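You operate a simulated robot arm through the tools that you are given. There is no shell and no other tool. Be economical: measure what you need, move in short steps, check, and stop when the job is done.

Carry out the task below with a simulated two-armed robot. There is one attempt and no reset: what you move stays moved.

Task
On the end of the snack counter, fold the striped towel in half and then in half again.
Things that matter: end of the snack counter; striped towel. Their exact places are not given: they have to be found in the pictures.

It is judged by the outcome, as a careful person would: the job done as asked, and still so three seconds after it is handed in. It fails if anything else is knocked over, pushed out of place, dropped, spilled or broken. Flat cloth is picked up by pressing the open fingertips on it (5 to 10 N) and closing them slowly along it; thin cloth reads only 2 to 8 mm in the jaws.

Robot
Two 7-joint arms with two-finger parallel grippers on one trunk, on a base that drives. Base frame: it is fixed to the floor where the robot stands at the start and does not move with it; the origin is under the middle of the robot, x ahead of it, y to its left, z up. Readings come in cm, rad, newtons and seconds.
The left shoulder is at the start at [7, 13.4, 117.6], the right one opposite. With the tool pointing down near the work surface each hand reaches from about 10 to 64 cm from the robot's upright axis, wherever it stands, measured 20 degrees to its own side. Places, roughly: end of the snack counter [60, 30, 90]. Payload 1.57 kg a hand.
The TCP of each hand is the grasp point between the finger pads, 3 cm short of the fingertips. In the tool frame z runs along the fingers and y along their closing line. Largest opening 8 cm; finger width 1.7, thickness 1.2; the body of the gripper, 4 by 8.2 cm, starts 8 cm behind the TCP.
Orientation is told as [roll, pitch, yaw] about the base's x, y, z axes, in that order, counted from this pose: with the fingers straight down and closing along the base's y, the tool's x points along the base's -x, its y along +y and its z along -z.

Tools
- The arms move only by the tool arm_command. It takes "left_commands", "right_commands" or both (then of equal length, played together; a hand with none holds still); each is a list of rows, each a list of 3 entries, a list of its own where there are three numbers: the shift along the tool's x, y, z in units of 400 mm (1.0 is 400 mm), then the turn, a rotation vector about the tool's x, y, z in units of 60 degrees (1.0 is 60 degrees), then the gripper command, from -1 (fully open) to 1 (shut), values between in proportion. In form: [[[x, y, z], [wx, wy, wz], gripper], ...]. A call has 1 to 12 rows; each row is the pose to reach, as a shift and turn from the pose commanded when the call began, along the tool's axes at that moment. A call with a number of a shift or a turn outside -1 to 1 is refused whole. A row lasts 0.2 s, in which the tool goes at most 5 cm and 0.15 rad; a call with a longer step from one row to the next is refused whole, and so is a gripper value outside its range. Where a pose cannot be reached the arm comes as near as it can. A force on the tool above 40 N (or 10 N above the force at the start of the call, whichever is more), or a blocked arm, ends the call early, and 0.2 s more pass. Each finger travels about 15.3 cm/s and halts on what it meets, pressing with about 29 N; the grip force reading is that of the motor and also rises with nothing between the fingers. The clock runs only during rows and for 0.2 s after the last one: add rows that repeat a pose to give the fingers time. The reply holds the time, the measured pose of the TCP, the force on the tool along the base axes, the opening and the grip force, in the units named above and with some noise, with the torque about the TCP (base axes, N m) and any sound that the robot's microphone picked up.
- Cameras (640 x 400 px; columns grow to the right, rows downward): "scene" is now at [12.23, -0.78, 138.58]; the picture's right is [-0.01, -1.00, 0.00], its down [-0.70, 0.01, -0.71] and it looks along [0.71, -0.01, -0.70] (base axes); focal length 280 px, centre (320, 200). "left" rides on the left gripper at [7.2, 0.7, -12.2] in its tool frame; the picture's right is [-0.09, 1.00, 0.00], its down [-0.84, -0.08, -0.54] and it looks along [-0.54, -0.05, 0.84] (tool axes); focal length 238 px, centre (320, 200). "right" rides on the right gripper at [7.2, -0.7, -12.2] in its tool frame; the picture's right is [0.09, 1.00, 0.00], its down [-0.84, 0.08, -0.54] and it looks along [-0.54, 0.05, 0.84] (tool axes); focal length 238 px, centre (320, 200).
- grab_frame(camera): a new picture of that camera. The clock stands still meanwhile.
- raise_lower(by): slides the trunk up (or, below 0, down) by that many cm; the arms and the scene camera ride with it, the base frame stays. It gives what a move gives, with no picture.
- roll_base(legs): drives the robot by 1 to 6 legs, each [ahead, left, turn to the left] in cm, cm and rad, along the robot's own axes; the way and the turn of a leg run together, so that a leg with both is an arc; at most 150 cm and 3.142 rad a leg. The arms and the cameras ride along, it lands a little off, and it stops where it bumps. It gives what a move gives.
- head_to(pan, tilt): turns the head with the scene camera to pan (to the left, within 1.501 rad either way) and tilt (down, from -0.506 to 1.204), counted from straight ahead of the robot. It gives what a move gives.
- measure_at(camera, pixels): for up to 12 pixels [column, row] of the newest picture of that camera ("zoom" is the newest enlarged one), the place [x, y, z] in the base frame of the surface seen there, good to about 0.2 cm, but the place of the scene camera against the robot may be out by one fixed shift of up to 1.8 cm in any direction. The clock stands still meanwhile.
- close_up(camera, box): a new picture of the part [left, top, right, bottom] of that camera's present view, enlarged. The clock stands still meanwhile.
- close_job(): hands the job in; it is judged then, once.

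Go step by step. Measure first, check grasps and placings, and put right what went wrong. The budget is 80 turns and 58 pictures, counting those below and the enlarged ones. Unless the task says otherwise, let go and move clear before handing in, and close with one line.

The tools are called after "Request:" by a JSON object that holds its "api" and its "payload". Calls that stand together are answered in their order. arm_command: Moves the arms, as the interface text tells. Its arguments: {"type":"object","properties":{"left_commands":{"type":"array","items":{"type":"array"}},"right_commands":{"type":"array","items":{"type":"array"}}},"required":[]} The other tools are called the same way: raise_lower (by) slides the trunk up or down; roll_base (legs) drives the base; head_to (pan, tilt) turns the head that bears the scene camera; grab_frame (camera) takes a picture; measure_at (camera, pixels) gives the place of the surface under pixels of a picture; close_up (camera, box) takes an enlarged picture of a part of a camera's view; close_job () hands the job in.

At the start:

```text
t: 0.0
left_tool_pos: [47.82, 25.11, 107.94]
left_tool_rot: [0.0, 0.0, 0.002]
left_contact_force: [0.2, 0.2, 0.3]
left_moment: [-0.02, -0.03, -0.02]
left_grip_width: 7.96
left_gripper_force: 0.1
right_tool_pos: [42.48, -14.51, 114.14]
right_tool_rot: [0.001, 0.0, 0.001]
right_contact_force: [0.4, -0.7, 0.6]
right_moment: [-0.01, 0.0, 0.03]
right_grip_width: 7.98
right_gripper_force: 0.0
trunk travel left (down, up): [-75.0, 19.0]
robot x, y, heading: [0.18, 0.3, 0.001]
head pan, tilt: [-0.01, 0.777]
```

scene: 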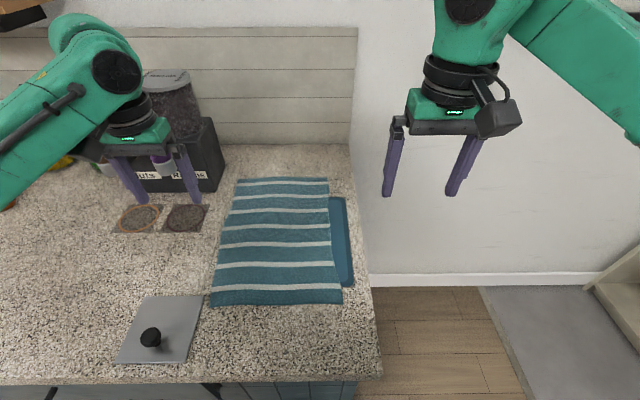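
right: 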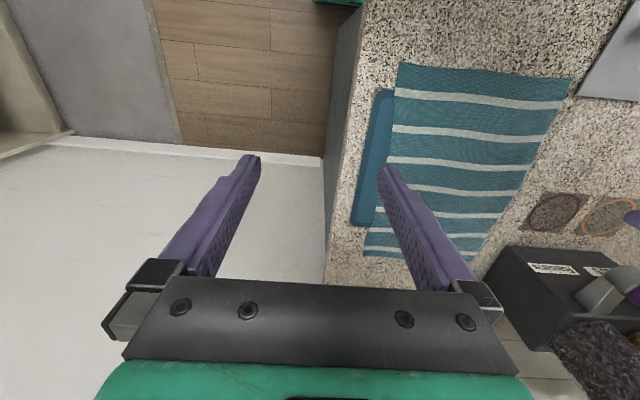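
left: 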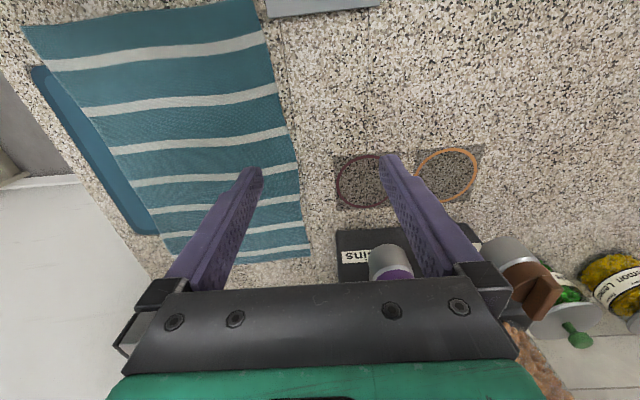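

The towel shows in the scene picture with corners near (237,178), (327,178), (341,303) and (211,306), and a blue board sticks out on its right at (342,240). I measure these first.

Request:
{"api": "measure_at", "payload": {"camera": "scene", "pixels": [[238, 180], [326, 180], [340, 301], [213, 304], [276, 240], [333, 240], [345, 240], [350, 280], [300, 330], [205, 290], [372, 360], [185, 218]]}}

Request:
{"api": "close_up", "payload": {"camera": "scene", "box": [180, 150, 400, 320]}}

```text
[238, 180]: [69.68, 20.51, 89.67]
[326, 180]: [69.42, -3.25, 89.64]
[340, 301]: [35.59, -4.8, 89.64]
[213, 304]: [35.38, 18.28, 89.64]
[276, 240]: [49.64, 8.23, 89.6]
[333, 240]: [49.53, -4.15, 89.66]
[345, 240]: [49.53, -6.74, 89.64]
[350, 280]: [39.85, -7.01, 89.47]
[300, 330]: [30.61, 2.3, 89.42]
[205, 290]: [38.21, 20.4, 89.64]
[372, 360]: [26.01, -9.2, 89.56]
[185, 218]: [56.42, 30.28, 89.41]
```

```text
2.35 times, centred on (290, 235) of scene
```

zoom: 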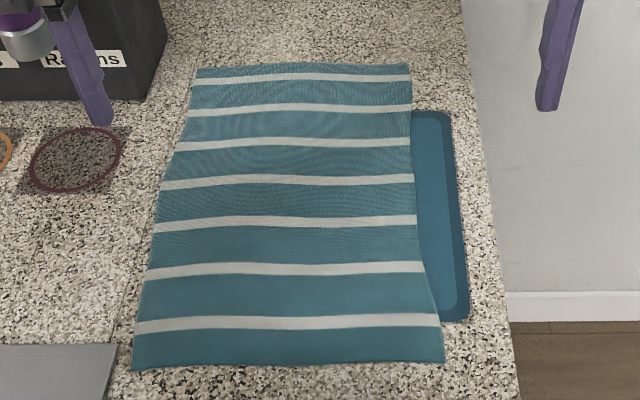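

The towel is about 34 cm (x) by 23 cm (y), lying on the counter at z≈89.6; its far edge at x≈69.5 is just out of reach. I look down to see how much room the base has ahead.

Request:
{"api": "head_to", "payload": {"pan": 0, "tilt": 1.2}}

Request:
{"api": "grab_frame", "payload": {"camera": "scene"}}

```text
t: 0.9
left_tool_pos: [47.81, 25.03, 107.91]
left_tool_rot: [0.0, -0.001, 0.002]
left_contact_force: [0.3, -0.2, -0.7]
left_moment: [-0.02, 0.0, -0.03]
left_grip_width: 7.98
left_gripper_force: 0.1
right_tool_pos: [42.58, -14.51, 114.05]
right_tool_rot: [0.001, 0.002, 0.001]
right_contact_force: [-0.8, -0.5, -0.1]
right_moment: [-0.01, 0.03, 0.0]
right_grip_width: 7.99
right_gripper_force: 0.2
trunk travel left (down, up): [-75.0, 19.0]
robot x, y, heading: [-0.18, 0.01, 0.004]
head pan, tilt: [0.0, 1.201]
```

```text
53 pictures are left
```

scene: 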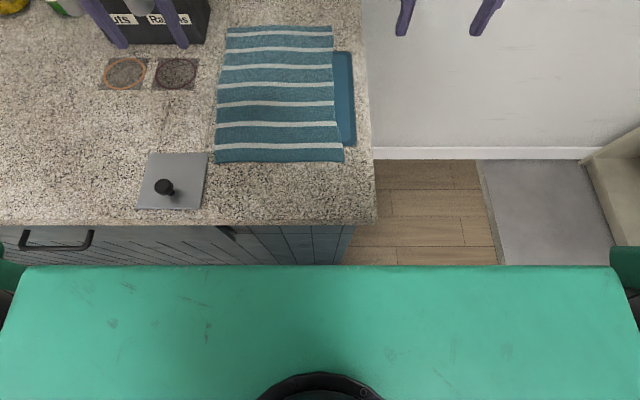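

The base is hidden under the body, and the counter edge is at about x=25. I try a short 8 cm roll ahead, which should put the far edge in reach.

Request:
{"api": "roll_base", "payload": {"legs": [[8, 0, 0]]}}

Request:
{"api": "head_to", "payload": {"pan": 0, "tilt": 0.9}}

Request:
{"api": "grab_frame", "payload": {"camera": "scene"}}

```text
t: 2.0
left_tool_pos: [55.16, 24.97, 107.62]
left_tool_rot: [-0.003, 0.008, 0.001]
left_contact_force: [0.4, -0.5, -0.6]
left_moment: [0.03, 0.06, -0.02]
left_grip_width: 8.02
left_gripper_force: 0.0
right_tool_pos: [49.94, -14.56, 113.78]
right_tool_rot: [-0.002, 0.007, -0.001]
right_contact_force: [0.8, -1.2, 0.0]
right_moment: [0.01, 0.07, -0.02]
right_grip_width: 8.0
right_gripper_force: 0.0
trunk travel left (down, up): [-75.0, 19.0]
robot x, y, heading: [6.79, -0.14, 0.003]
head pan, tilt: [0.0, 1.201]
stopped in leg 1: the robot was blocked; the commanded pose is now the measured one
```

```text
t: 2.8
left_tool_pos: [54.39, 24.96, 107.87]
left_tool_rot: [-0.001, 0.0, 0.003]
left_contact_force: [-0.2, -0.4, 0.2]
left_moment: [0.0, -0.04, 0.02]
left_grip_width: 8.0
left_gripper_force: 0.0
right_tool_pos: [49.28, -14.62, 114.11]
right_tool_rot: [0.001, -0.001, 0.001]
right_contact_force: [-0.4, -0.2, 0.1]
right_moment: [0.0, 0.01, -0.04]
right_grip_width: 7.98
right_gripper_force: 0.0
trunk travel left (down, up): [-75.0, 19.0]
robot x, y, heading: [6.83, -0.12, -0.001]
head pan, tilt: [0.0, 0.901]
```

```text
52 pictures are left
```

scene: 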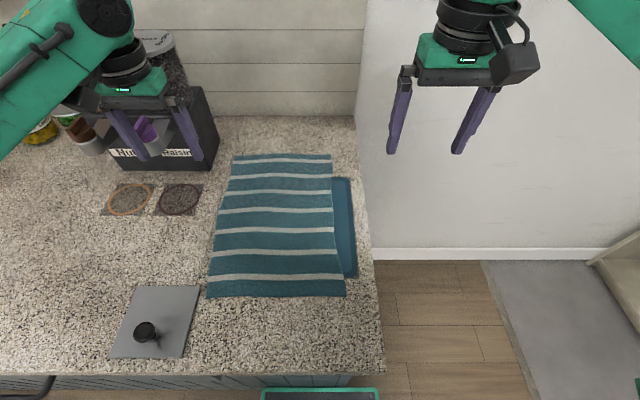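

The base stopped at x=6.8, which is enough. The wrist cameras are not subject to the scene camera's shift, so I use them to measure.

Request:
{"api": "grab_frame", "payload": {"camera": "left"}}

Request:
{"api": "grab_frame", "payload": {"camera": "right"}}

Request:
{"api": "measure_at", "payload": {"camera": "scene", "pixels": [[235, 156], [330, 156], [344, 294], [210, 295]]}}

```text
51 pictures are left
```

left: 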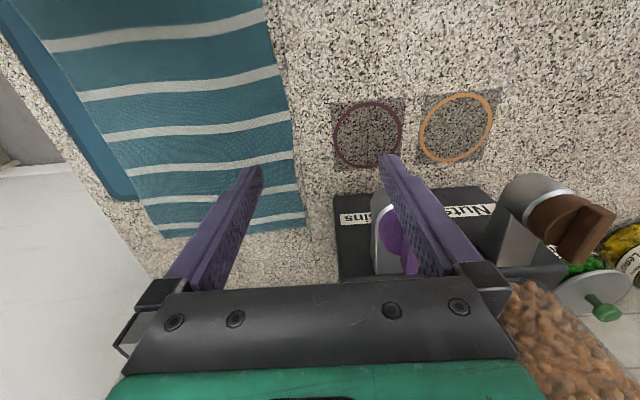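

```text
50 pictures are left
```

right: 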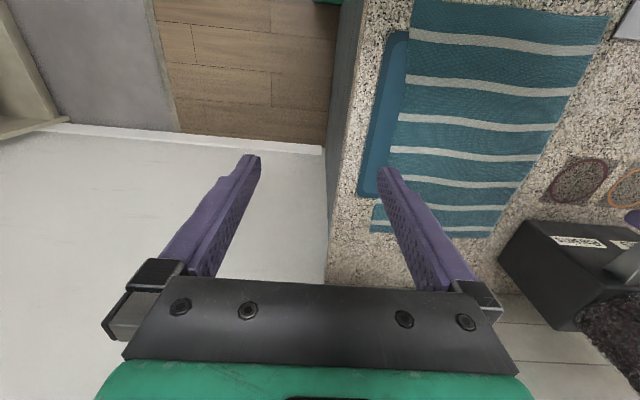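

```text
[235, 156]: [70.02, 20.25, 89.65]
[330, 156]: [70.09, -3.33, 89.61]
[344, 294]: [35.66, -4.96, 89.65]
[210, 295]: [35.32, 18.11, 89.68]
```

I measure the towel's far corners in the wrist pictures, at (303,226) and (163,234) on the left and (375,230) and (490,236) on the right, to find the camera shift.

Request:
{"api": "measure_at", "payload": {"camera": "left", "pixels": [[303, 226], [164, 234], [264, 10], [125, 195], [120, 160], [145, 205], [250, 280], [330, 160], [345, 240]]}}

Request:
{"api": "measure_at", "payload": {"camera": "right", "pixels": [[376, 229], [489, 234], [416, 5], [606, 20], [395, 120], [338, 180]]}}

```text
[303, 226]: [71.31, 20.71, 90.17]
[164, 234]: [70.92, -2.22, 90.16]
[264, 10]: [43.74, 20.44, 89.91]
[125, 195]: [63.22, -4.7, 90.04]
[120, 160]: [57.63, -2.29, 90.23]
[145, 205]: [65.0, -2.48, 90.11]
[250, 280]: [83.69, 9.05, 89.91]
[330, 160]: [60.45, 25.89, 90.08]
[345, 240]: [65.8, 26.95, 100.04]
```

```text
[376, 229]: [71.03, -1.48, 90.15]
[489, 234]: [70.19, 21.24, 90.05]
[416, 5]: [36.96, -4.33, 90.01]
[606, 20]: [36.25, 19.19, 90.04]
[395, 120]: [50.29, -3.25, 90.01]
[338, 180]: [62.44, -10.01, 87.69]
```

Comparing the two, the scene readings are about (1.0, 0.6, 0.45) cm low. The true near corners are about (36.5, 18.9) and (36.6, -4.3), and the far edge is at x≈71. I bring both hands, opened to about 3 cm, above the two near corners.

Request:
{"api": "arm_command", "payload": {"left_commands": [[[0.07, -0.035, 0.042], [0, 0, 0], -0.6], [[0.14, -0.07, 0.083], [0, 0, 0], -0.2], [[0.21, -0.105, 0.125], [0, 0, 0], 0.2], [[0.28, -0.14, 0.167], [0, 0, 0], 0.2], [[0.35, -0.175, 0.208], [0, 0, 0], 0.2], [[0.4275, -0.2125, 0.25], [0, 0, 0], 0.2], [[0.4275, -0.2125, 0.25], [0, 0, 0], 0.2]], "right_commands": [[[0.049, 0.053, 0.067], [0, 0, 0], -0.6], [[0.098, 0.106, 0.134], [0, 0, 0], -0.2], [[0.146, 0.159, 0.201], [0, 0, 0], 0.2], [[0.195, 0.212, 0.268], [0, 0, 0], 0.2], [[0.244, 0.265, 0.335], [0, 0, 0], 0.2], [[0.2925, 0.3175, 0.4025], [0, 0, 0], 0.2], [[0.2925, 0.3175, 0.4025], [0, 0, 0], 0.2]]}}

Request:
{"api": "grab_frame", "payload": {"camera": "left"}}

Request:
{"api": "grab_frame", "payload": {"camera": "right"}}

```text
t: 4.4
left_tool_pos: [41.12, 15.79, 98.94]
left_tool_rot: [0.0, 0.001, 0.002]
left_contact_force: [-0.4, -0.2, -1.1]
left_moment: [-0.02, -0.02, -0.02]
left_grip_width: 3.21
left_gripper_force: 0.0
left hand out of reach, approached as far as the arm can: row 5, 6, 7
right_tool_pos: [37.36, -1.58, 98.09]
right_tool_rot: [0.0, 0.0, 0.001]
right_contact_force: [-0.1, -0.2, 0.0]
right_moment: [0.01, -0.02, 0.03]
right_grip_width: 3.2
right_gripper_force: 0.1
trunk travel left (down, up): [-75.0, 19.0]
robot x, y, heading: [6.41, -0.11, -0.0]
head pan, tilt: [0.0, 0.901]
```

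```text
49 pictures are left
```

left: 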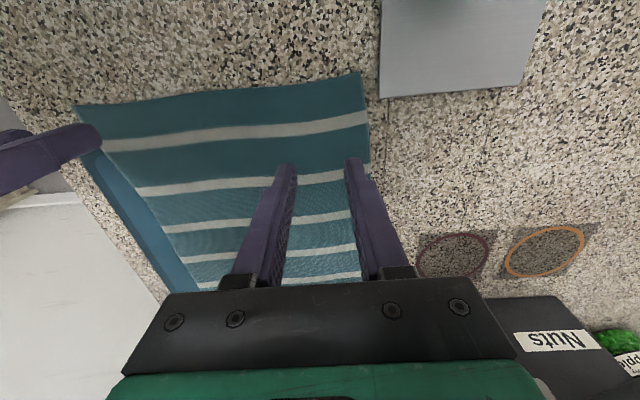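

```text
48 pictures are left
```

right: 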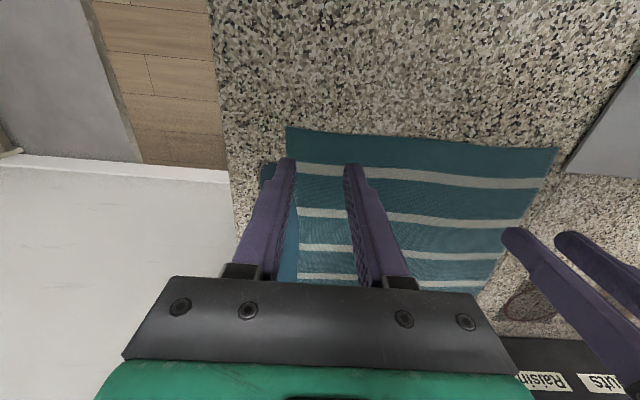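

The left arm can't come nearer than x=41 from this base position, while the right one can. I roll the base back 5 cm so the left hand can reach the edge, and will roll ahead again during the fold.

Request:
{"api": "roll_base", "payload": {"legs": [[-5, 0, 0]]}}

```text
t: 5.4
left_tool_pos: [36.41, 15.77, 98.71]
left_tool_rot: [0.001, 0.006, 0.004]
left_contact_force: [0.6, 0.7, -0.5]
left_moment: [-0.01, 0.02, 0.0]
left_grip_width: 3.19
left_gripper_force: 0.1
right_tool_pos: [32.83, -1.72, 97.94]
right_tool_rot: [0.001, 0.004, -0.001]
right_contact_force: [0.5, 0.3, 0.0]
right_moment: [-0.02, 0.02, 0.01]
right_grip_width: 3.2
right_gripper_force: 0.1
trunk travel left (down, up): [-75.0, 19.0]
robot x, y, heading: [1.42, 0.1, 0.003]
head pan, tilt: [0.0, 0.901]
```

Both hands sit about 5 cm above the edge. I set them over the corners with tips about 1.5 cm above the cloth and check in the pictures.

Request:
{"api": "arm_command", "payload": {"left_commands": [[[-0.015, 0.003, 0.05], [0, 0, 0], 0.2], [[-0.03, 0.006, 0.105], [0, 0, 0], 0.2], [[-0.03, 0.006, 0.105], [0, 0, 0], 0.2]], "right_commands": [[[-0.062, 0.004, 0.04], [0, 0, 0], 0.2], [[-0.125, 0.008, 0.085], [0, 0, 0], 0.2], [[-0.125, 0.008, 0.085], [0, 0, 0], 0.2]]}}

Request:
{"api": "grab_frame", "payload": {"camera": "left"}}

Request:
{"api": "grab_frame", "payload": {"camera": "right"}}

```text
t: 6.2
left_tool_pos: [37.08, 16.09, 94.72]
left_tool_rot: [0.001, -0.001, 0.003]
left_contact_force: [-0.3, -0.6, 0.3]
left_moment: [0.01, -0.01, 0.02]
left_grip_width: 3.21
left_gripper_force: 0.0
right_tool_pos: [37.16, -1.4, 94.57]
right_tool_rot: [-0.002, -0.003, -0.002]
right_contact_force: [-0.1, -0.3, 0.2]
right_moment: [-0.01, 0.01, -0.01]
right_grip_width: 3.19
right_gripper_force: 0.0
trunk travel left (down, up): [-75.0, 19.0]
robot x, y, heading: [1.41, 0.06, -0.001]
head pan, tilt: [0.0, 0.901]
```

```text
47 pictures are left
```

left: 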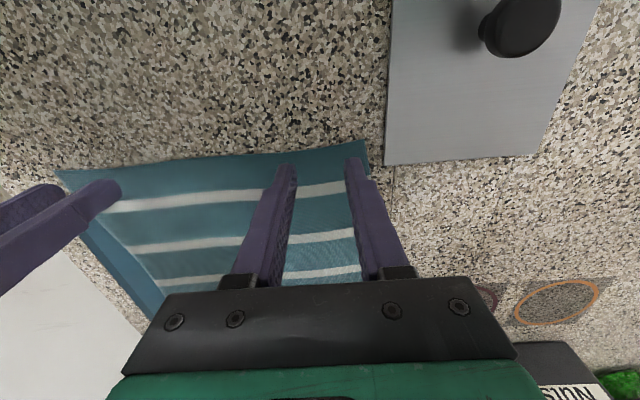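

```text
46 pictures are left
```

right: 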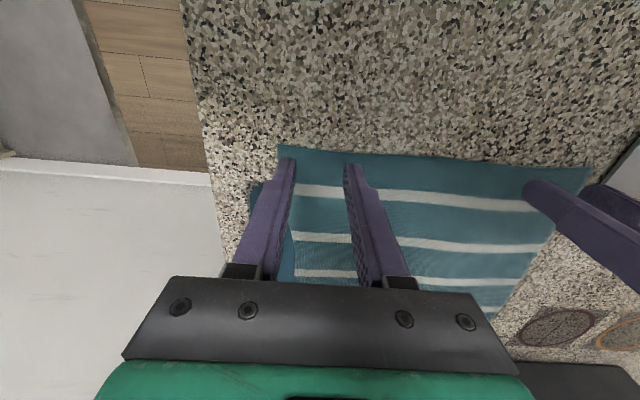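

The fingers are almost right over the edge, so I measure the edge exactly under each hand.

Request:
{"api": "measure_at", "payload": {"camera": "left", "pixels": [[355, 146], [300, 154], [366, 150], [367, 175]]}}

Request:
{"api": "measure_at", "payload": {"camera": "right", "pixels": [[284, 150], [330, 153], [279, 150], [400, 160]]}}

```text
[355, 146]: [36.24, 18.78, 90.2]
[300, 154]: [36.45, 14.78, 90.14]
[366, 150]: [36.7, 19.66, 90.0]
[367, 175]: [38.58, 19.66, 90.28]
```

```text
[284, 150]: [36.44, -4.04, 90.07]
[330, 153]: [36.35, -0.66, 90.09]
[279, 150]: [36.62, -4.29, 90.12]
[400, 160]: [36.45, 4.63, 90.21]
```

The edge lies at x≈36.3 under both hands. I shift 0.5 cm inward and go down to touch.

Request:
{"api": "arm_command", "payload": {"left_commands": [[[-0.0125, 0.005, 0.02], [0, 0, 0], 0.2], [[-0.0125, 0.005, 0.038], [0, 0, 0], 0.2], [[-0.0125, 0.005, 0.043], [0, 0, 0], 0.2], [[-0.0125, 0.005, 0.045], [0, 0, 0], 0.2]], "right_commands": [[[-0.0125, 0, 0.02], [0, 0, 0], 0.2], [[-0.0125, 0, 0.034], [0, 0, 0], 0.2], [[-0.0125, 0, 0.039], [0, 0, 0], 0.2], [[-0.0125, 0, 0.041], [0, 0, 0], 0.2]]}}

```text
t: 7.2
left_tool_pos: [37.73, 16.36, 93.21]
left_tool_rot: [-0.001, -0.007, 0.004]
left_contact_force: [3.4, 3.2, 22.9]
left_moment: [0.06, -0.09, -0.05]
left_grip_width: 3.19
left_gripper_force: 0.0
right_tool_pos: [37.7, -1.42, 93.1]
right_tool_rot: [0.002, -0.004, -0.002]
right_contact_force: [2.7, -1.1, 9.6]
right_moment: [-0.05, -0.03, -0.01]
right_grip_width: 3.17
right_gripper_force: 0.1
trunk travel left (down, up): [-75.0, 19.0]
robot x, y, heading: [1.75, 0.04, -0.002]
head pan, tilt: [0.0, 0.901]
```

The left hand presses too hard (23 N) and the right is fine (9.6 N). I ease the left by 0.2 cm and then close both slowly.

Request:
{"api": "arm_command", "payload": {"left_commands": [[[0, 0, -0.005], [0, 0, 0], 0.2], [[0, 0, -0.005], [0, 0, 0], 0.28], [[0, 0, -0.005], [0, 0, 0], 0.36], [[0, 0, -0.005], [0, 0, 0], 0.44], [[0, 0, -0.005], [0, 0, 0], 0.52], [[0, 0, -0.005], [0, 0, 0], 0.6], [[0, 0, -0.005], [0, 0, 0], 0.68], [[0, 0, -0.005], [0, 0, 0], 0.76], [[0, 0, -0.005], [0, 0, 0], 0.84], [[0, 0, -0.005], [0, 0, 0], 0.92], [[0, 0, -0.005], [0, 0, 0], 1.0], [[0, 0, -0.005], [0, 0, 0], 1.0]], "right_commands": [[[0, 0, 0], [0, 0, 0], 0.2], [[0, 0, 0], [0, 0, 0], 0.28], [[0, 0, 0], [0, 0, 0], 0.36], [[0, 0, 0], [0, 0, 0], 0.44], [[0, 0, 0], [0, 0, 0], 0.52], [[0, 0, 0], [0, 0, 0], 0.6], [[0, 0, 0], [0, 0, 0], 0.68], [[0, 0, 0], [0, 0, 0], 0.76], [[0, 0, 0], [0, 0, 0], 0.84], [[0, 0, 0], [0, 0, 0], 0.92], [[0, 0, 0], [0, 0, 0], 1.0], [[0, 0, 0], [0, 0, 0], 1.0]]}}

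Request:
{"api": "grab_frame", "payload": {"camera": "left"}}

Request:
{"api": "grab_frame", "payload": {"camera": "right"}}

```text
t: 9.8
left_tool_pos: [37.43, 16.33, 93.17]
left_tool_rot: [-0.002, -0.002, 0.002]
left_contact_force: [-0.3, -0.4, 0.3]
left_moment: [0.04, 0.01, 0.02]
left_grip_width: 0.01
left_gripper_force: 21.1
right_tool_pos: [37.57, -1.19, 93.15]
right_tool_rot: [-0.001, -0.003, -0.001]
right_contact_force: [0.8, 0.5, 32.0]
right_moment: [0.02, 0.03, 0.05]
right_grip_width: 0.21
right_gripper_force: 23.4
trunk travel left (down, up): [-75.0, 19.0]
robot x, y, heading: [1.88, 0.05, -0.001]
head pan, tilt: [0.0, 0.901]
```

```text
45 pictures are left
```

left: 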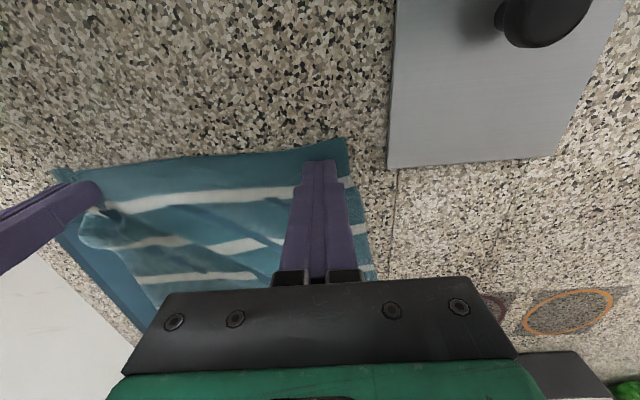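

```text
44 pictures are left
```

right: 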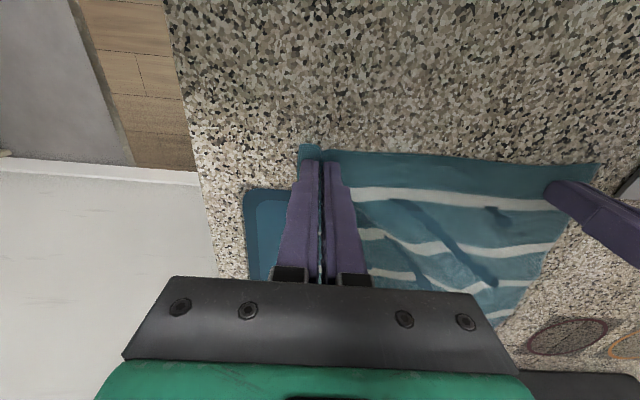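

The right hand holds the cloth (2.1 mm), but the left lost pressure and missed. I ease the right up slightly, then raise and reopen the left and look again.

Request:
{"api": "arm_command", "payload": {"left_commands": [[[0, 0, -0.03], [0, 0, 0], 1.0], [[0, -0.01, -0.04], [0, 0, 0], 0.6], [[0, -0.02, -0.04], [0, 0, 0], 0.2], [[0, -0.02, -0.04], [0, 0, 0], 0.2]], "right_commands": [[[0, 0, -0.004], [0, 0, 0], 1], [[0, 0, -0.008], [0, 0, 0], 1], [[0, 0, -0.01], [0, 0, 0], 1], [[0, 0, -0.01], [0, 0, 0], 1]]}}

Request:
{"api": "grab_frame", "payload": {"camera": "left"}}

```text
t: 10.8
left_tool_pos: [37.73, 15.55, 94.7]
left_tool_rot: [-0.004, 0.002, 0.002]
left_contact_force: [0.2, 0.3, 0.2]
left_moment: [0.0, -0.01, -0.01]
left_grip_width: 3.23
left_gripper_force: 0.1
right_tool_pos: [37.99, -1.45, 93.5]
right_tool_rot: [-0.003, -0.001, -0.003]
right_contact_force: [0.1, 0.5, -0.1]
right_moment: [-0.03, 0.01, -0.02]
right_grip_width: 0.15
right_gripper_force: 23.6
trunk travel left (down, up): [-75.0, 19.0]
robot x, y, heading: [1.84, -0.03, -0.0]
head pan, tilt: [0.0, 0.901]
```

```text
43 pictures are left
```

left: 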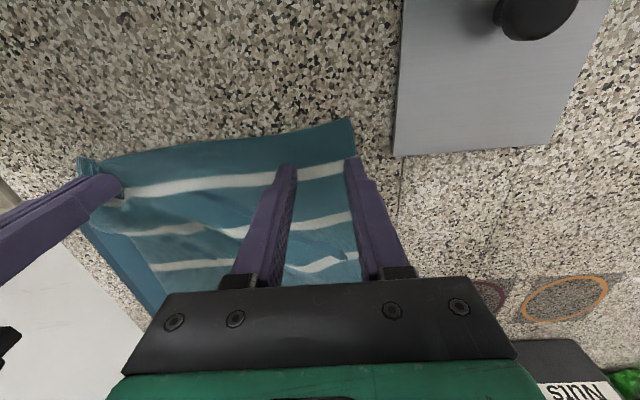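

Request:
{"api": "measure_at", "payload": {"camera": "left", "pixels": [[350, 123], [352, 150], [300, 133], [270, 140]]}}

```text
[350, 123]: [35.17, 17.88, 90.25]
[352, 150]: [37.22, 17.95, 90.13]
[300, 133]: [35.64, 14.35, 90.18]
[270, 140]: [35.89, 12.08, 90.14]
```

The corner is now at (35.2, 17.9). I set the left fingers just inside it and press.

Request:
{"api": "arm_command", "payload": {"left_commands": [[[0.02, -0.0125, 0.015], [0, 0, 0], 0.2], [[0.02, -0.0125, 0.033], [0, 0, 0], 0.2], [[0.02, -0.0125, 0.039], [0, 0, 0], 0.2], [[0.02, -0.0125, 0.039], [0, 0, 0], 0.2]]}}

```text
t: 11.8
left_tool_pos: [36.97, 14.87, 93.23]
left_tool_rot: [0.0, -0.001, 0.003]
left_contact_force: [0.7, 0.9, 7.3]
left_moment: [0.04, -0.03, 0.03]
left_grip_width: 3.18
left_gripper_force: 0.0
right_tool_pos: [37.82, -1.32, 93.46]
right_tool_rot: [0.001, 0.0, -0.002]
right_contact_force: [0.3, -0.7, 0.2]
right_moment: [0.05, 0.01, 0.01]
right_grip_width: 0.2
right_gripper_force: 23.2
trunk travel left (down, up): [-75.0, 19.0]
robot x, y, heading: [1.72, -0.08, -0.001]
head pan, tilt: [0.0, 0.901]
```

The left presses with 7 N, which is right for the cloth. I press a hair deeper and close slowly.

Request:
{"api": "arm_command", "payload": {"left_commands": [[[0, 0, 0.001], [0, 0, 0], 0.28], [[0, 0, 0.001], [0, 0, 0], 0.36], [[0, 0, 0.001], [0, 0, 0], 0.44], [[0, 0, 0.001], [0, 0, 0], 0.52], [[0, 0, 0.001], [0, 0, 0], 0.6], [[0, 0, 0.001], [0, 0, 0], 0.68], [[0, 0, 0.001], [0, 0, 0], 0.76], [[0, 0, 0.001], [0, 0, 0], 0.84], [[0, 0, 0.001], [0, 0, 0], 0.92], [[0, 0, 0.001], [0, 0, 0], 1.0], [[0, 0, 0.001], [0, 0, 0], 1.0], [[0, 0, -0.002], [0, 0, 0], 1.0]]}}

Request:
{"api": "grab_frame", "payload": {"camera": "left"}}

```text
t: 14.4
left_tool_pos: [36.79, 14.9, 93.16]
left_tool_rot: [0.001, 0.001, 0.002]
left_contact_force: [0.0, -1.1, 16.1]
left_moment: [-0.03, 0.05, 0.02]
left_grip_width: 0.17
left_gripper_force: 23.5
right_tool_pos: [37.68, -1.63, 93.49]
right_tool_rot: [0.001, 0.0, -0.001]
right_contact_force: [0.1, -0.2, -0.6]
right_moment: [0.0, -0.01, -0.01]
right_grip_width: 0.0
right_gripper_force: 21.2
trunk travel left (down, up): [-75.0, 19.0]
robot x, y, heading: [1.54, -0.18, -0.0]
head pan, tilt: [0.0, 0.901]
```

```text
42 pictures are left
```

left: 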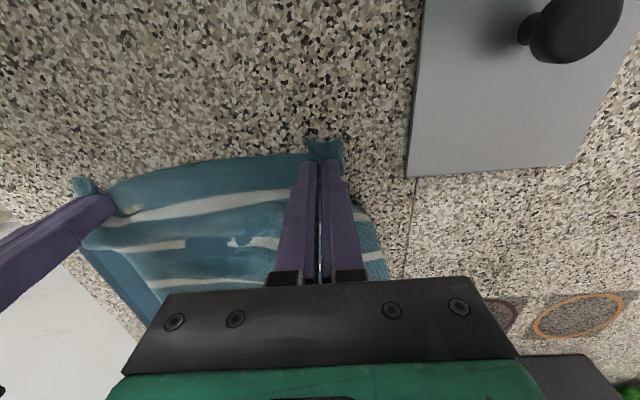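

The left holds 1.7 mm, but the right now reads 0.0, so it slipped. I lift the left a little, reopen the right and look.

Request:
{"api": "arm_command", "payload": {"left_commands": [[[0, 0, -0.006], [0, 0, 0], 1], [[0, 0, -0.008], [0, 0, 0], 1], [[0, 0, -0.008], [0, 0, 0], 1], [[0, 0, -0.008], [0, 0, 0], 1]], "right_commands": [[[0, 0, -0.03], [0, 0, 0], 1.0], [[0, 0, -0.03], [0, 0, 0], 0.6], [[0, 0, -0.03], [0, 0, 0], 0.2], [[0, 0, -0.03], [0, 0, 0], 0.2]]}}

Request:
{"api": "grab_frame", "payload": {"camera": "right"}}

```text
t: 15.4
left_tool_pos: [37.05, 14.87, 93.38]
left_tool_rot: [-0.001, 0.002, 0.002]
left_contact_force: [-0.8, -0.5, -0.6]
left_moment: [0.01, 0.03, 0.02]
left_grip_width: 0.16
left_gripper_force: 23.3
right_tool_pos: [37.94, -1.3, 94.72]
right_tool_rot: [0.0, 0.001, -0.002]
right_contact_force: [-0.3, 1.3, -0.6]
right_moment: [0.0, 0.03, 0.01]
right_grip_width: 3.19
right_gripper_force: 0.1
trunk travel left (down, up): [-75.0, 19.0]
robot x, y, heading: [1.58, -0.3, 0.004]
head pan, tilt: [0.0, 0.901]
```

```text
41 pictures are left
```

right: 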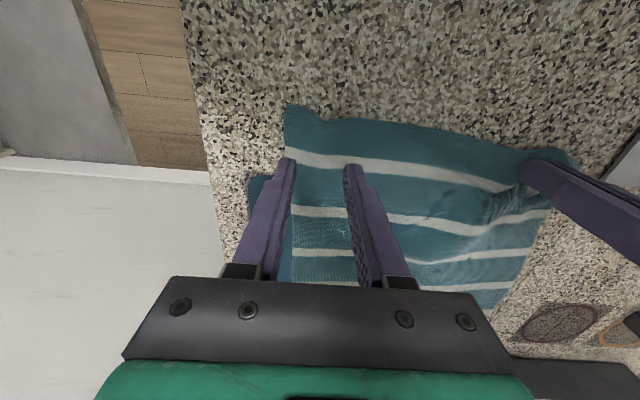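

Request:
{"api": "measure_at", "payload": {"camera": "right", "pixels": [[288, 110], [340, 122], [286, 150], [400, 128]]}}

```text
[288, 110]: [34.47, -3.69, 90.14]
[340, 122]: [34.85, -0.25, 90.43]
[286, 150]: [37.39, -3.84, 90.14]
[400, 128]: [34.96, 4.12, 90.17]
```

The right corner is now at (34.4, -3.8). I move the right fingers to x≈36.2 and press.

Request:
{"api": "arm_command", "payload": {"right_commands": [[[0.042, 0.01, 0.01], [0, 0, 0], 0.2], [[0.042, 0.01, 0.03], [0, 0, 0], 0.2], [[0.042, 0.01, 0.038], [0, 0, 0], 0.2], [[0.042, 0.01, 0.04], [0, 0, 0], 0.2]]}}

```text
t: 16.4
left_tool_pos: [36.83, 14.93, 93.49]
left_tool_rot: [0.0, -0.001, 0.001]
left_contact_force: [0.6, -0.9, 0.4]
left_moment: [0.02, 0.01, 0.04]
left_grip_width: 0.17
left_gripper_force: 24.1
right_tool_pos: [36.04, -0.91, 93.24]
right_tool_rot: [0.002, -0.004, -0.002]
right_contact_force: [1.7, -1.5, 16.7]
right_moment: [-0.12, -0.04, 0.02]
right_grip_width: 3.2
right_gripper_force: 0.0
trunk travel left (down, up): [-75.0, 19.0]
robot x, y, heading: [1.57, 0.33, -0.002]
head pan, tilt: [0.0, 0.901]
```

The press is 17 N, so I ease it slightly and close slowly.

Request:
{"api": "arm_command", "payload": {"right_commands": [[[0, 0, -0.0015], [0, 0, 0], 0.28], [[0, 0, -0.0015], [0, 0, 0], 0.36], [[0, 0, -0.0015], [0, 0, 0], 0.44], [[0, 0, -0.0015], [0, 0, 0], 0.52], [[0, 0, -0.0015], [0, 0, 0], 0.6], [[0, 0, -0.0015], [0, 0, 0], 0.68], [[0, 0, -0.0015], [0, 0, 0], 0.76], [[0, 0, -0.0015], [0, 0, 0], 0.84], [[0, 0, -0.0015], [0, 0, 0], 0.92], [[0, 0, -0.0015], [0, 0, 0], 1.0], [[0, 0, -0.0015], [0, 0, 0], 1.0], [[0, 0, -0.008], [0, 0, 0], 1.0]]}}

Request:
{"api": "grab_frame", "payload": {"camera": "right"}}

Request:
{"api": "grab_frame", "payload": {"camera": "scene"}}

```text
t: 19.0
left_tool_pos: [36.78, 14.87, 93.43]
left_tool_rot: [0.0, -0.002, 0.001]
left_contact_force: [0.1, -1.3, 0.5]
left_moment: [-0.01, 0.0, -0.02]
left_grip_width: 0.18
left_gripper_force: 23.0
right_tool_pos: [36.23, -1.02, 93.14]
right_tool_rot: [-0.003, 0.001, -0.003]
right_contact_force: [-1.3, 1.6, 3.5]
right_moment: [0.05, 0.0, 0.02]
right_grip_width: 0.19
right_gripper_force: 23.2
trunk travel left (down, up): [-75.0, 19.0]
robot x, y, heading: [1.81, -0.26, 0.001]
head pan, tilt: [0.0, 0.901]
```

```text
40 pictures are left
```

right: 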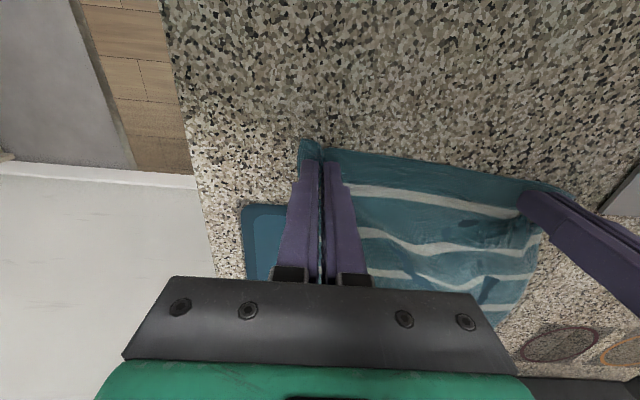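

```text
39 pictures are left
```

scene: 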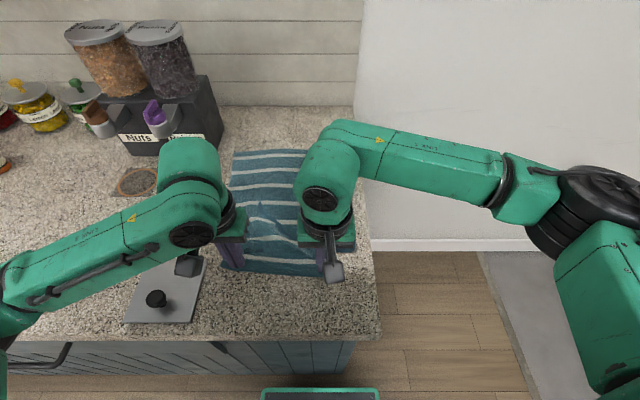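

Both hands now hold the edge (1.8 and 1.9 mm). I lift it in the first half of an arc over the fold line at x≈53.5.

Request:
{"api": "arm_command", "payload": {"left_commands": [[[-0.0035, 0, -0.049], [0, 0, 0], 1], [[-0.014, 0, -0.097], [0, 0, 0], 1], [[-0.031, 0, -0.1435], [0, 0, 0], 1], [[-0.0545, 0, -0.1875], [0, 0, 0], 1], [[-0.084, 0, -0.228], [0, 0, 0], 1], [[-0.119, 0, -0.265], [0, 0, 0], 1], [[-0.1595, 0, -0.2975], [0, 0, 0], 1], [[-0.204, 0, -0.325], [0, 0, 0], 1], [[-0.2515, 0, -0.3465], [0, 0, 0], 1], [[-0.302, 0, -0.3625], [0, 0, 0], 1], [[-0.354, 0, -0.372], [0, 0, 0], 1], [[-0.4075, 0, -0.375], [0, 0, 0], 1]], "right_commands": [[[-0.0035, 0, -0.049], [0, 0, 0], 1], [[-0.014, 0, -0.097], [0, 0, 0], 1], [[-0.031, 0, -0.1435], [0, 0, 0], 1], [[-0.0545, 0, -0.1875], [0, 0, 0], 1], [[-0.084, 0, -0.228], [0, 0, 0], 1], [[-0.119, 0, -0.265], [0, 0, 0], 1], [[-0.1595, 0, -0.2975], [0, 0, 0], 1], [[-0.204, 0, -0.325], [0, 0, 0], 1], [[-0.2515, 0, -0.3465], [0, 0, 0], 1], [[-0.302, 0, -0.3625], [0, 0, 0], 1], [[-0.354, 0, -0.372], [0, 0, 0], 1], [[-0.4075, 0, -0.375], [0, 0, 0], 1]]}}

Request:
{"api": "grab_frame", "payload": {"camera": "scene"}}

Request:
{"api": "grab_frame", "payload": {"camera": "right"}}

```text
t: 21.6
left_tool_pos: [53.23, 15.04, 108.45]
left_tool_rot: [-0.001, 0.003, 0.002]
left_contact_force: [-0.4, -0.2, -0.3]
left_moment: [-0.02, 0.03, -0.01]
left_grip_width: 0.15
left_gripper_force: 23.3
right_tool_pos: [52.9, -0.97, 108.44]
right_tool_rot: [0.002, 0.002, -0.002]
right_contact_force: [0.5, 0.4, 0.2]
right_moment: [0.03, 0.0, -0.05]
right_grip_width: 0.19
right_gripper_force: 23.3
trunk travel left (down, up): [-75.0, 19.0]
robot x, y, heading: [1.78, -0.05, -0.002]
head pan, tilt: [0.0, 0.901]
```

```text
38 pictures are left
```

scene: 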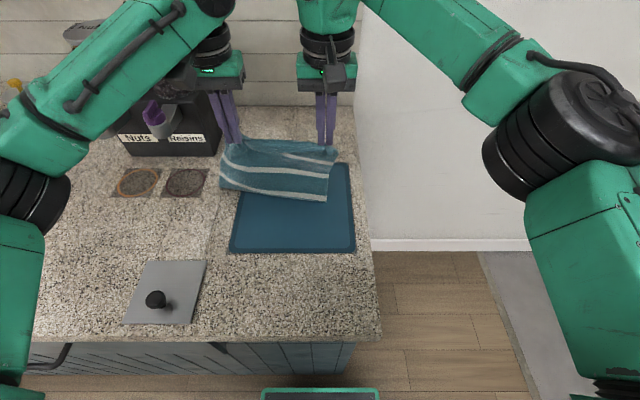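

```text
37 pictures are left
```

right: 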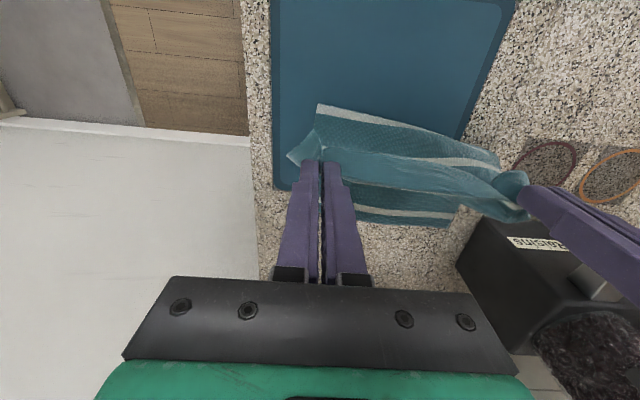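

The edge is lifted with the cloth hanging in a loop, and the blue mat underneath has stayed put. I check where the loop and far edge are before moving on.

Request:
{"api": "measure_at", "payload": {"camera": "scene", "pixels": [[222, 185], [270, 193], [326, 198], [335, 170], [280, 165], [352, 170], [355, 248], [232, 248]]}}

Request:
{"api": "measure_at", "payload": {"camera": "right", "pixels": [[320, 106], [400, 130], [490, 156], [370, 216], [445, 224], [400, 200]]}}

```text
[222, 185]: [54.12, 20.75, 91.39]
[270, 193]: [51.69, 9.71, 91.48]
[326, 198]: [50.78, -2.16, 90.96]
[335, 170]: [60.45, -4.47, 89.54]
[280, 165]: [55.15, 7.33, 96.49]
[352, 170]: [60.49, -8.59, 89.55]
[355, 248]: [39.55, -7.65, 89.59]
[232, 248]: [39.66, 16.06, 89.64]
```

```text
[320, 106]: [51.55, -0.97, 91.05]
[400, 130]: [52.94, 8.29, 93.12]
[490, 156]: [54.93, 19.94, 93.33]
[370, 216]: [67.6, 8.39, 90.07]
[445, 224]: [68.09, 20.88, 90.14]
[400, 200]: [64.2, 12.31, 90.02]
```

The loop bottom is at x≈52 and the far edge at x≈69. I roll the base ahead 4 cm so the arms can reach the far edge, then lower along the arc.

Request:
{"api": "roll_base", "payload": {"legs": [[4, 0, 0]]}}

Request:
{"api": "grab_frame", "payload": {"camera": "right"}}

Request:
{"api": "grab_frame", "payload": {"camera": "left"}}

```text
t: 22.4
left_tool_pos: [56.75, 14.97, 108.73]
left_tool_rot: [-0.001, -0.006, 0.001]
left_contact_force: [-1.0, -1.0, 0.2]
left_moment: [0.0, -0.04, -0.02]
left_grip_width: 0.16
left_gripper_force: 23.0
right_tool_pos: [56.3, -1.05, 108.91]
right_tool_rot: [0.0, -0.005, -0.002]
right_contact_force: [0.4, 1.2, 0.1]
right_moment: [0.01, -0.02, 0.0]
right_grip_width: 0.2
right_gripper_force: 23.0
trunk travel left (down, up): [-75.0, 19.0]
robot x, y, heading: [5.79, 0.17, -0.001]
head pan, tilt: [0.0, 0.901]
```

```text
36 pictures are left
```

right: 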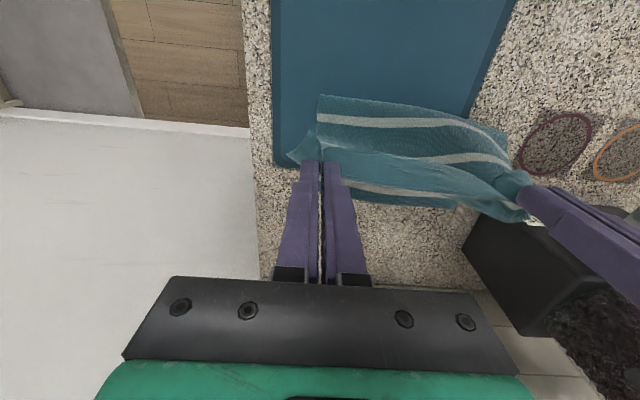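

```text
35 pictures are left
```

left: 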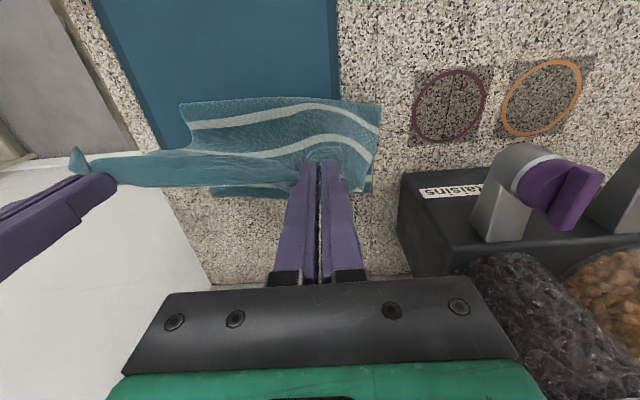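

Request:
{"api": "measure_at", "payload": {"camera": "left", "pixels": [[216, 194], [280, 195], [370, 188], [182, 107], [340, 102], [378, 108]]}}

Request:
{"api": "measure_at", "payload": {"camera": "right", "pixels": [[350, 198], [450, 206], [320, 98]]}}

```text
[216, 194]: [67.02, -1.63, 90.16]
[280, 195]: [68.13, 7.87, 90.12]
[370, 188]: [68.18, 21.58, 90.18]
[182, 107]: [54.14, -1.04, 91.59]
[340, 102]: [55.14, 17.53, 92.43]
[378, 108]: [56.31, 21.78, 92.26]
```

```text
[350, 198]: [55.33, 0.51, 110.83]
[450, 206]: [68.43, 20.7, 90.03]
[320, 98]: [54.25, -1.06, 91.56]
```

The far edge is at x≈67–68 and y -1.7 to 21.5. I lower the held edge onto it along the second half of the arc, spreading the hands slightly.

Request:
{"api": "arm_command", "payload": {"left_commands": [[[-0.038, 0.008, 0.0045], [0, 0, 0], 1], [[-0.076, 0.016, 0.018], [0, 0, 0], 1], [[-0.111, 0.025, 0.0395], [0, 0, 0], 1], [[-0.144, 0.033, 0.069], [0, 0, 0], 1], [[-0.173, 0.041, 0.106], [0, 0, 0], 1], [[-0.198, 0.05, 0.15], [0, 0, 0], 1], [[-0.218, 0.058, 0.198], [0, 0, 0], 1], [[-0.233, 0.066, 0.25], [0, 0, 0], 1], [[-0.242, 0.075, 0.306], [0, 0, 0], 1], [[-0.245, 0.0825, 0.36], [0, 0, 0], 1], [[-0.245, 0.0825, 0.36], [0, 0, 0], 1]], "right_commands": [[[-0.037, 0.005, 0.0045], [0, 0, 0], 1], [[-0.074, 0.011, 0.018], [0, 0, 0], 1], [[-0.108, 0.016, 0.0395], [0, 0, 0], 1], [[-0.14, 0.022, 0.069], [0, 0, 0], 1], [[-0.168, 0.027, 0.106], [0, 0, 0], 1], [[-0.192, 0.033, 0.15], [0, 0, 0], 1], [[-0.211, 0.038, 0.198], [0, 0, 0], 1], [[-0.226, 0.044, 0.25], [0, 0, 0], 1], [[-0.235, 0.049, 0.306], [0, 0, 0], 1], [[-0.237, 0.055, 0.36], [0, 0, 0], 1], [[-0.237, 0.055, 0.36], [0, 0, 0], 1]]}}

Request:
{"api": "grab_frame", "payload": {"camera": "scene"}}

Request:
{"api": "grab_frame", "payload": {"camera": "left"}}

```text
t: 24.9
left_tool_pos: [67.05, 18.26, 94.03]
left_tool_rot: [-0.002, 0.0, 0.0]
left_contact_force: [-2.3, -8.8, 1.1]
left_moment: [-0.36, 0.07, -0.05]
left_grip_width: 0.28
left_gripper_force: 24.5
right_tool_pos: [62.34, 0.27, 95.13]
right_tool_rot: [0.0, 0.001, 0.001]
right_contact_force: [3.3, 8.7, -1.3]
right_moment: [0.3, -0.09, -0.02]
right_grip_width: 0.21
right_gripper_force: 23.6
right hand out of reach, approached as far as the arm can: row 4, 5, 6, 7, 8, 9, 10, 11
trunk travel left (down, up): [-75.0, 19.0]
robot x, y, heading: [5.63, -0.0, 0.0]
head pan, tilt: [0.0, 0.901]
```

```text
34 pictures are left
```

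scene: 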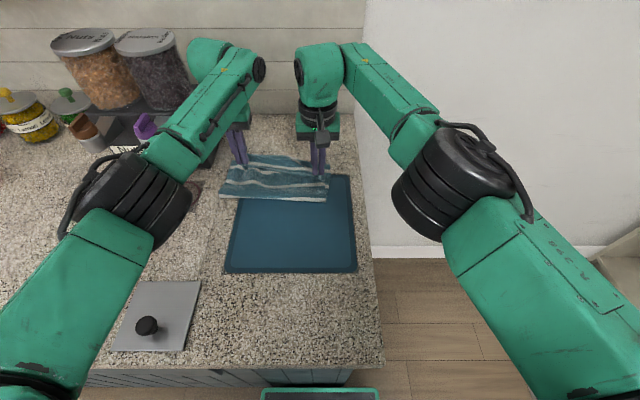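

```text
33 pictures are left
```

left: 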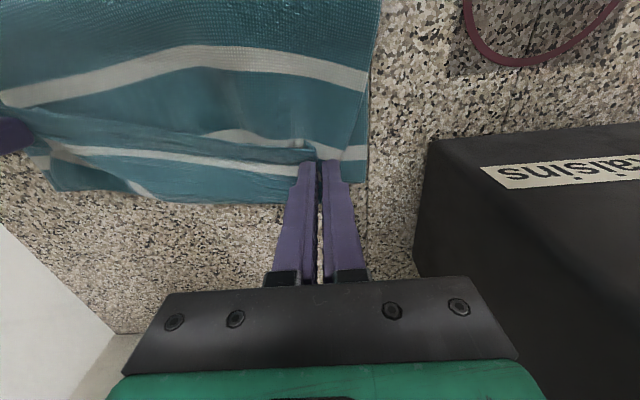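

The left hand arrived, but the right stopped at x=62.3, out of reach. I tilt the right hand's fingers forward so it can get to the edge, and ease the sideways pull between the hands.

Request:
{"api": "arm_command", "payload": {"left_commands": [[[0, -0.01, 0], [0, 0, 0], 1], [[0, -0.01, 0], [0, 0, 0], 1], [[0, -0.01, 0], [0, 0, 0], 1], [[0, -0.01, 0], [0, 0, 0], 1], [[0, -0.01, 0], [0, 0, 0], 1], [[0, -0.01, 0], [0, 0, 0], 1], [[0, -0.01, 0], [0, 0, 0], 1]], "right_commands": [[[0, 0.005, 0], [0, -0.08, 0], 1], [[-0.01, 0.01, 0], [0, -0.16, 0], 1], [[-0.03, 0.012, 0], [0, -0.24, 0], 1], [[-0.05, 0.014, 0], [0, -0.32, 0], 1], [[-0.07, 0.016, 0.005], [0, -0.4, 0], 1], [[-0.09, 0.016, 0.015], [0, -0.45, 0], 1], [[-0.09, 0.016, 0.02], [0, -0.45, 0], 1]]}}

Request:
{"api": "grab_frame", "payload": {"camera": "left"}}

Request:
{"api": "grab_frame", "payload": {"camera": "right"}}

```text
t: 26.4
left_tool_pos: [67.05, 17.94, 94.09]
left_tool_rot: [0.0, 0.0, 0.001]
left_contact_force: [0.3, 0.0, 3.4]
left_moment: [-0.05, -0.02, -0.01]
left_grip_width: 0.18
left_gripper_force: 23.9
right_tool_pos: [65.85, 1.13, 94.39]
right_tool_rot: [0.001, -0.472, -0.002]
right_contact_force: [0.9, -0.5, 0.5]
right_moment: [0.01, -0.02, -0.02]
right_grip_width: 0.21
right_gripper_force: 23.4
trunk travel left (down, up): [-75.0, 19.0]
robot x, y, heading: [5.85, -0.08, -0.002]
head pan, tilt: [0.0, 0.901]
```

```text
32 pictures are left
```

left: 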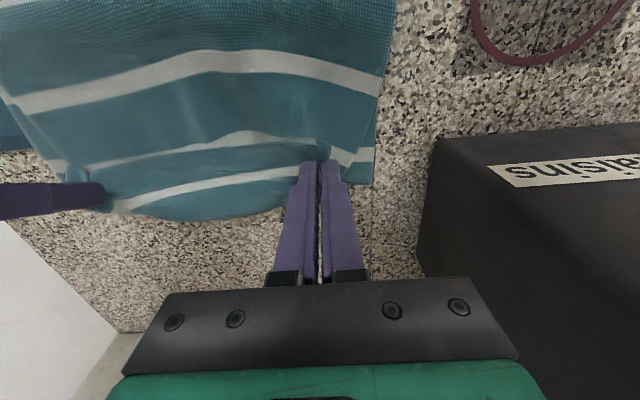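

```text
31 pictures are left
```

right: 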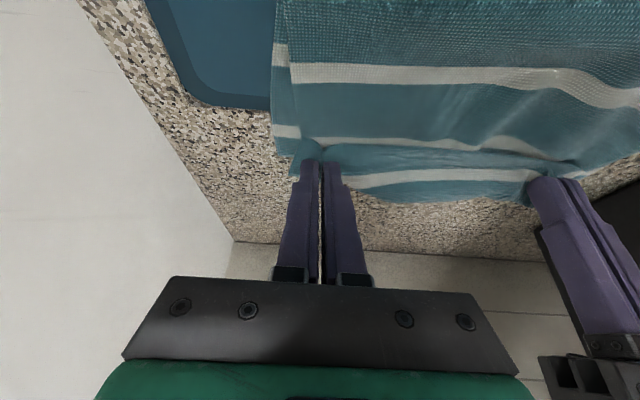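

The held edge now lies next to the far edge. I lower slightly, open the fingers a little and lift both hands straight up.

Request:
{"api": "arm_command", "payload": {"left_commands": [[[0, 0, 0.007], [0, 0, 0], 1], [[0, 0, 0.007], [0, 0, 0], 0.85], [[0, 0, 0.007], [0, 0, 0], 0.7], [[0, 0, 0.007], [0, 0, 0], 0.55], [[0, 0, 0.005], [0, 0, 0], 0.55], [[0, 0, -0.02], [0, 0, 0], 0.55], [[0, 0, -0.06], [0, 0, 0], 0.55], [[0, 0, -0.12], [0, 0, 0], 0.55], [[0, 0, -0.2], [0, 0, 0], 0.55]], "right_commands": [[[0.005, 0, 0.01], [0, 0, 0], 1], [[0.005, 0, 0.01], [0, 0, 0], 0.85], [[0.005, 0, 0.01], [0, 0, 0], 0.7], [[0.005, 0, 0.01], [0, 0, 0], 0.55], [[0.004, 0, 0.008], [0, 0, 0], 0.55], [[-0.009, 0, -0.018], [0, 0, 0], 0.55], [[-0.027, 0, -0.053], [0, 0, 0], 0.55], [[-0.054, 0, -0.107], [0, 0, 0], 0.55], [[-0.091, 0, -0.178], [0, 0, 0], 0.55]]}}

Request:
{"api": "grab_frame", "payload": {"camera": "left"}}

Request:
{"api": "grab_frame", "payload": {"camera": "right"}}

```text
t: 28.4
left_tool_pos: [67.05, 17.83, 102.36]
left_tool_rot: [-0.001, -0.001, 0.001]
left_contact_force: [0.2, -0.2, -0.1]
left_moment: [0.0, 0.02, -0.03]
left_grip_width: 1.81
left_gripper_force: 0.1
right_tool_pos: [65.86, 0.9, 102.18]
right_tool_rot: [0.0, -0.474, -0.002]
right_contact_force: [0.9, 1.3, 0.6]
right_moment: [-0.02, 0.0, -0.05]
right_grip_width: 1.8
right_gripper_force: 0.0
trunk travel left (down, up): [-75.0, 19.0]
robot x, y, heading: [5.74, -0.39, -0.003]
head pan, tilt: [0.0, 0.901]
```

```text
30 pictures are left
```

left: 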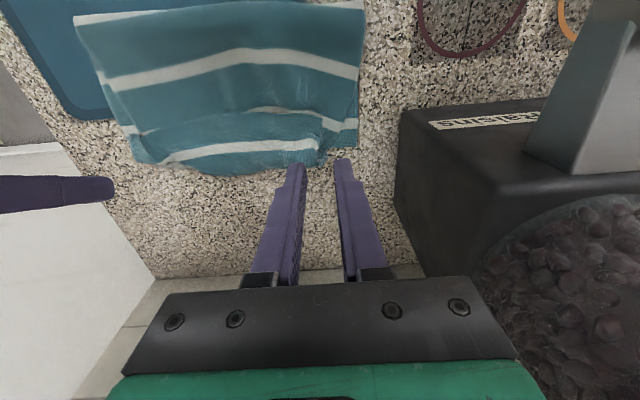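

```text
29 pictures are left
```

right: 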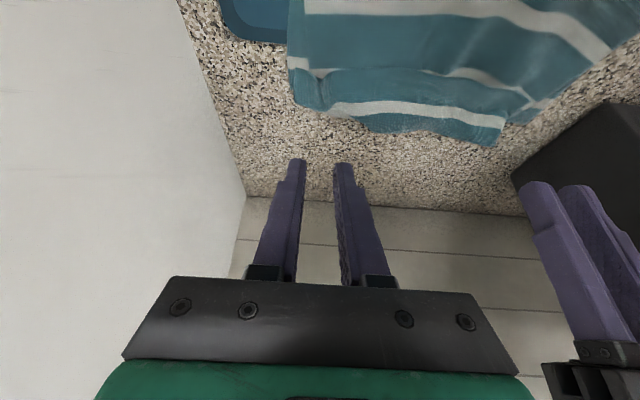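

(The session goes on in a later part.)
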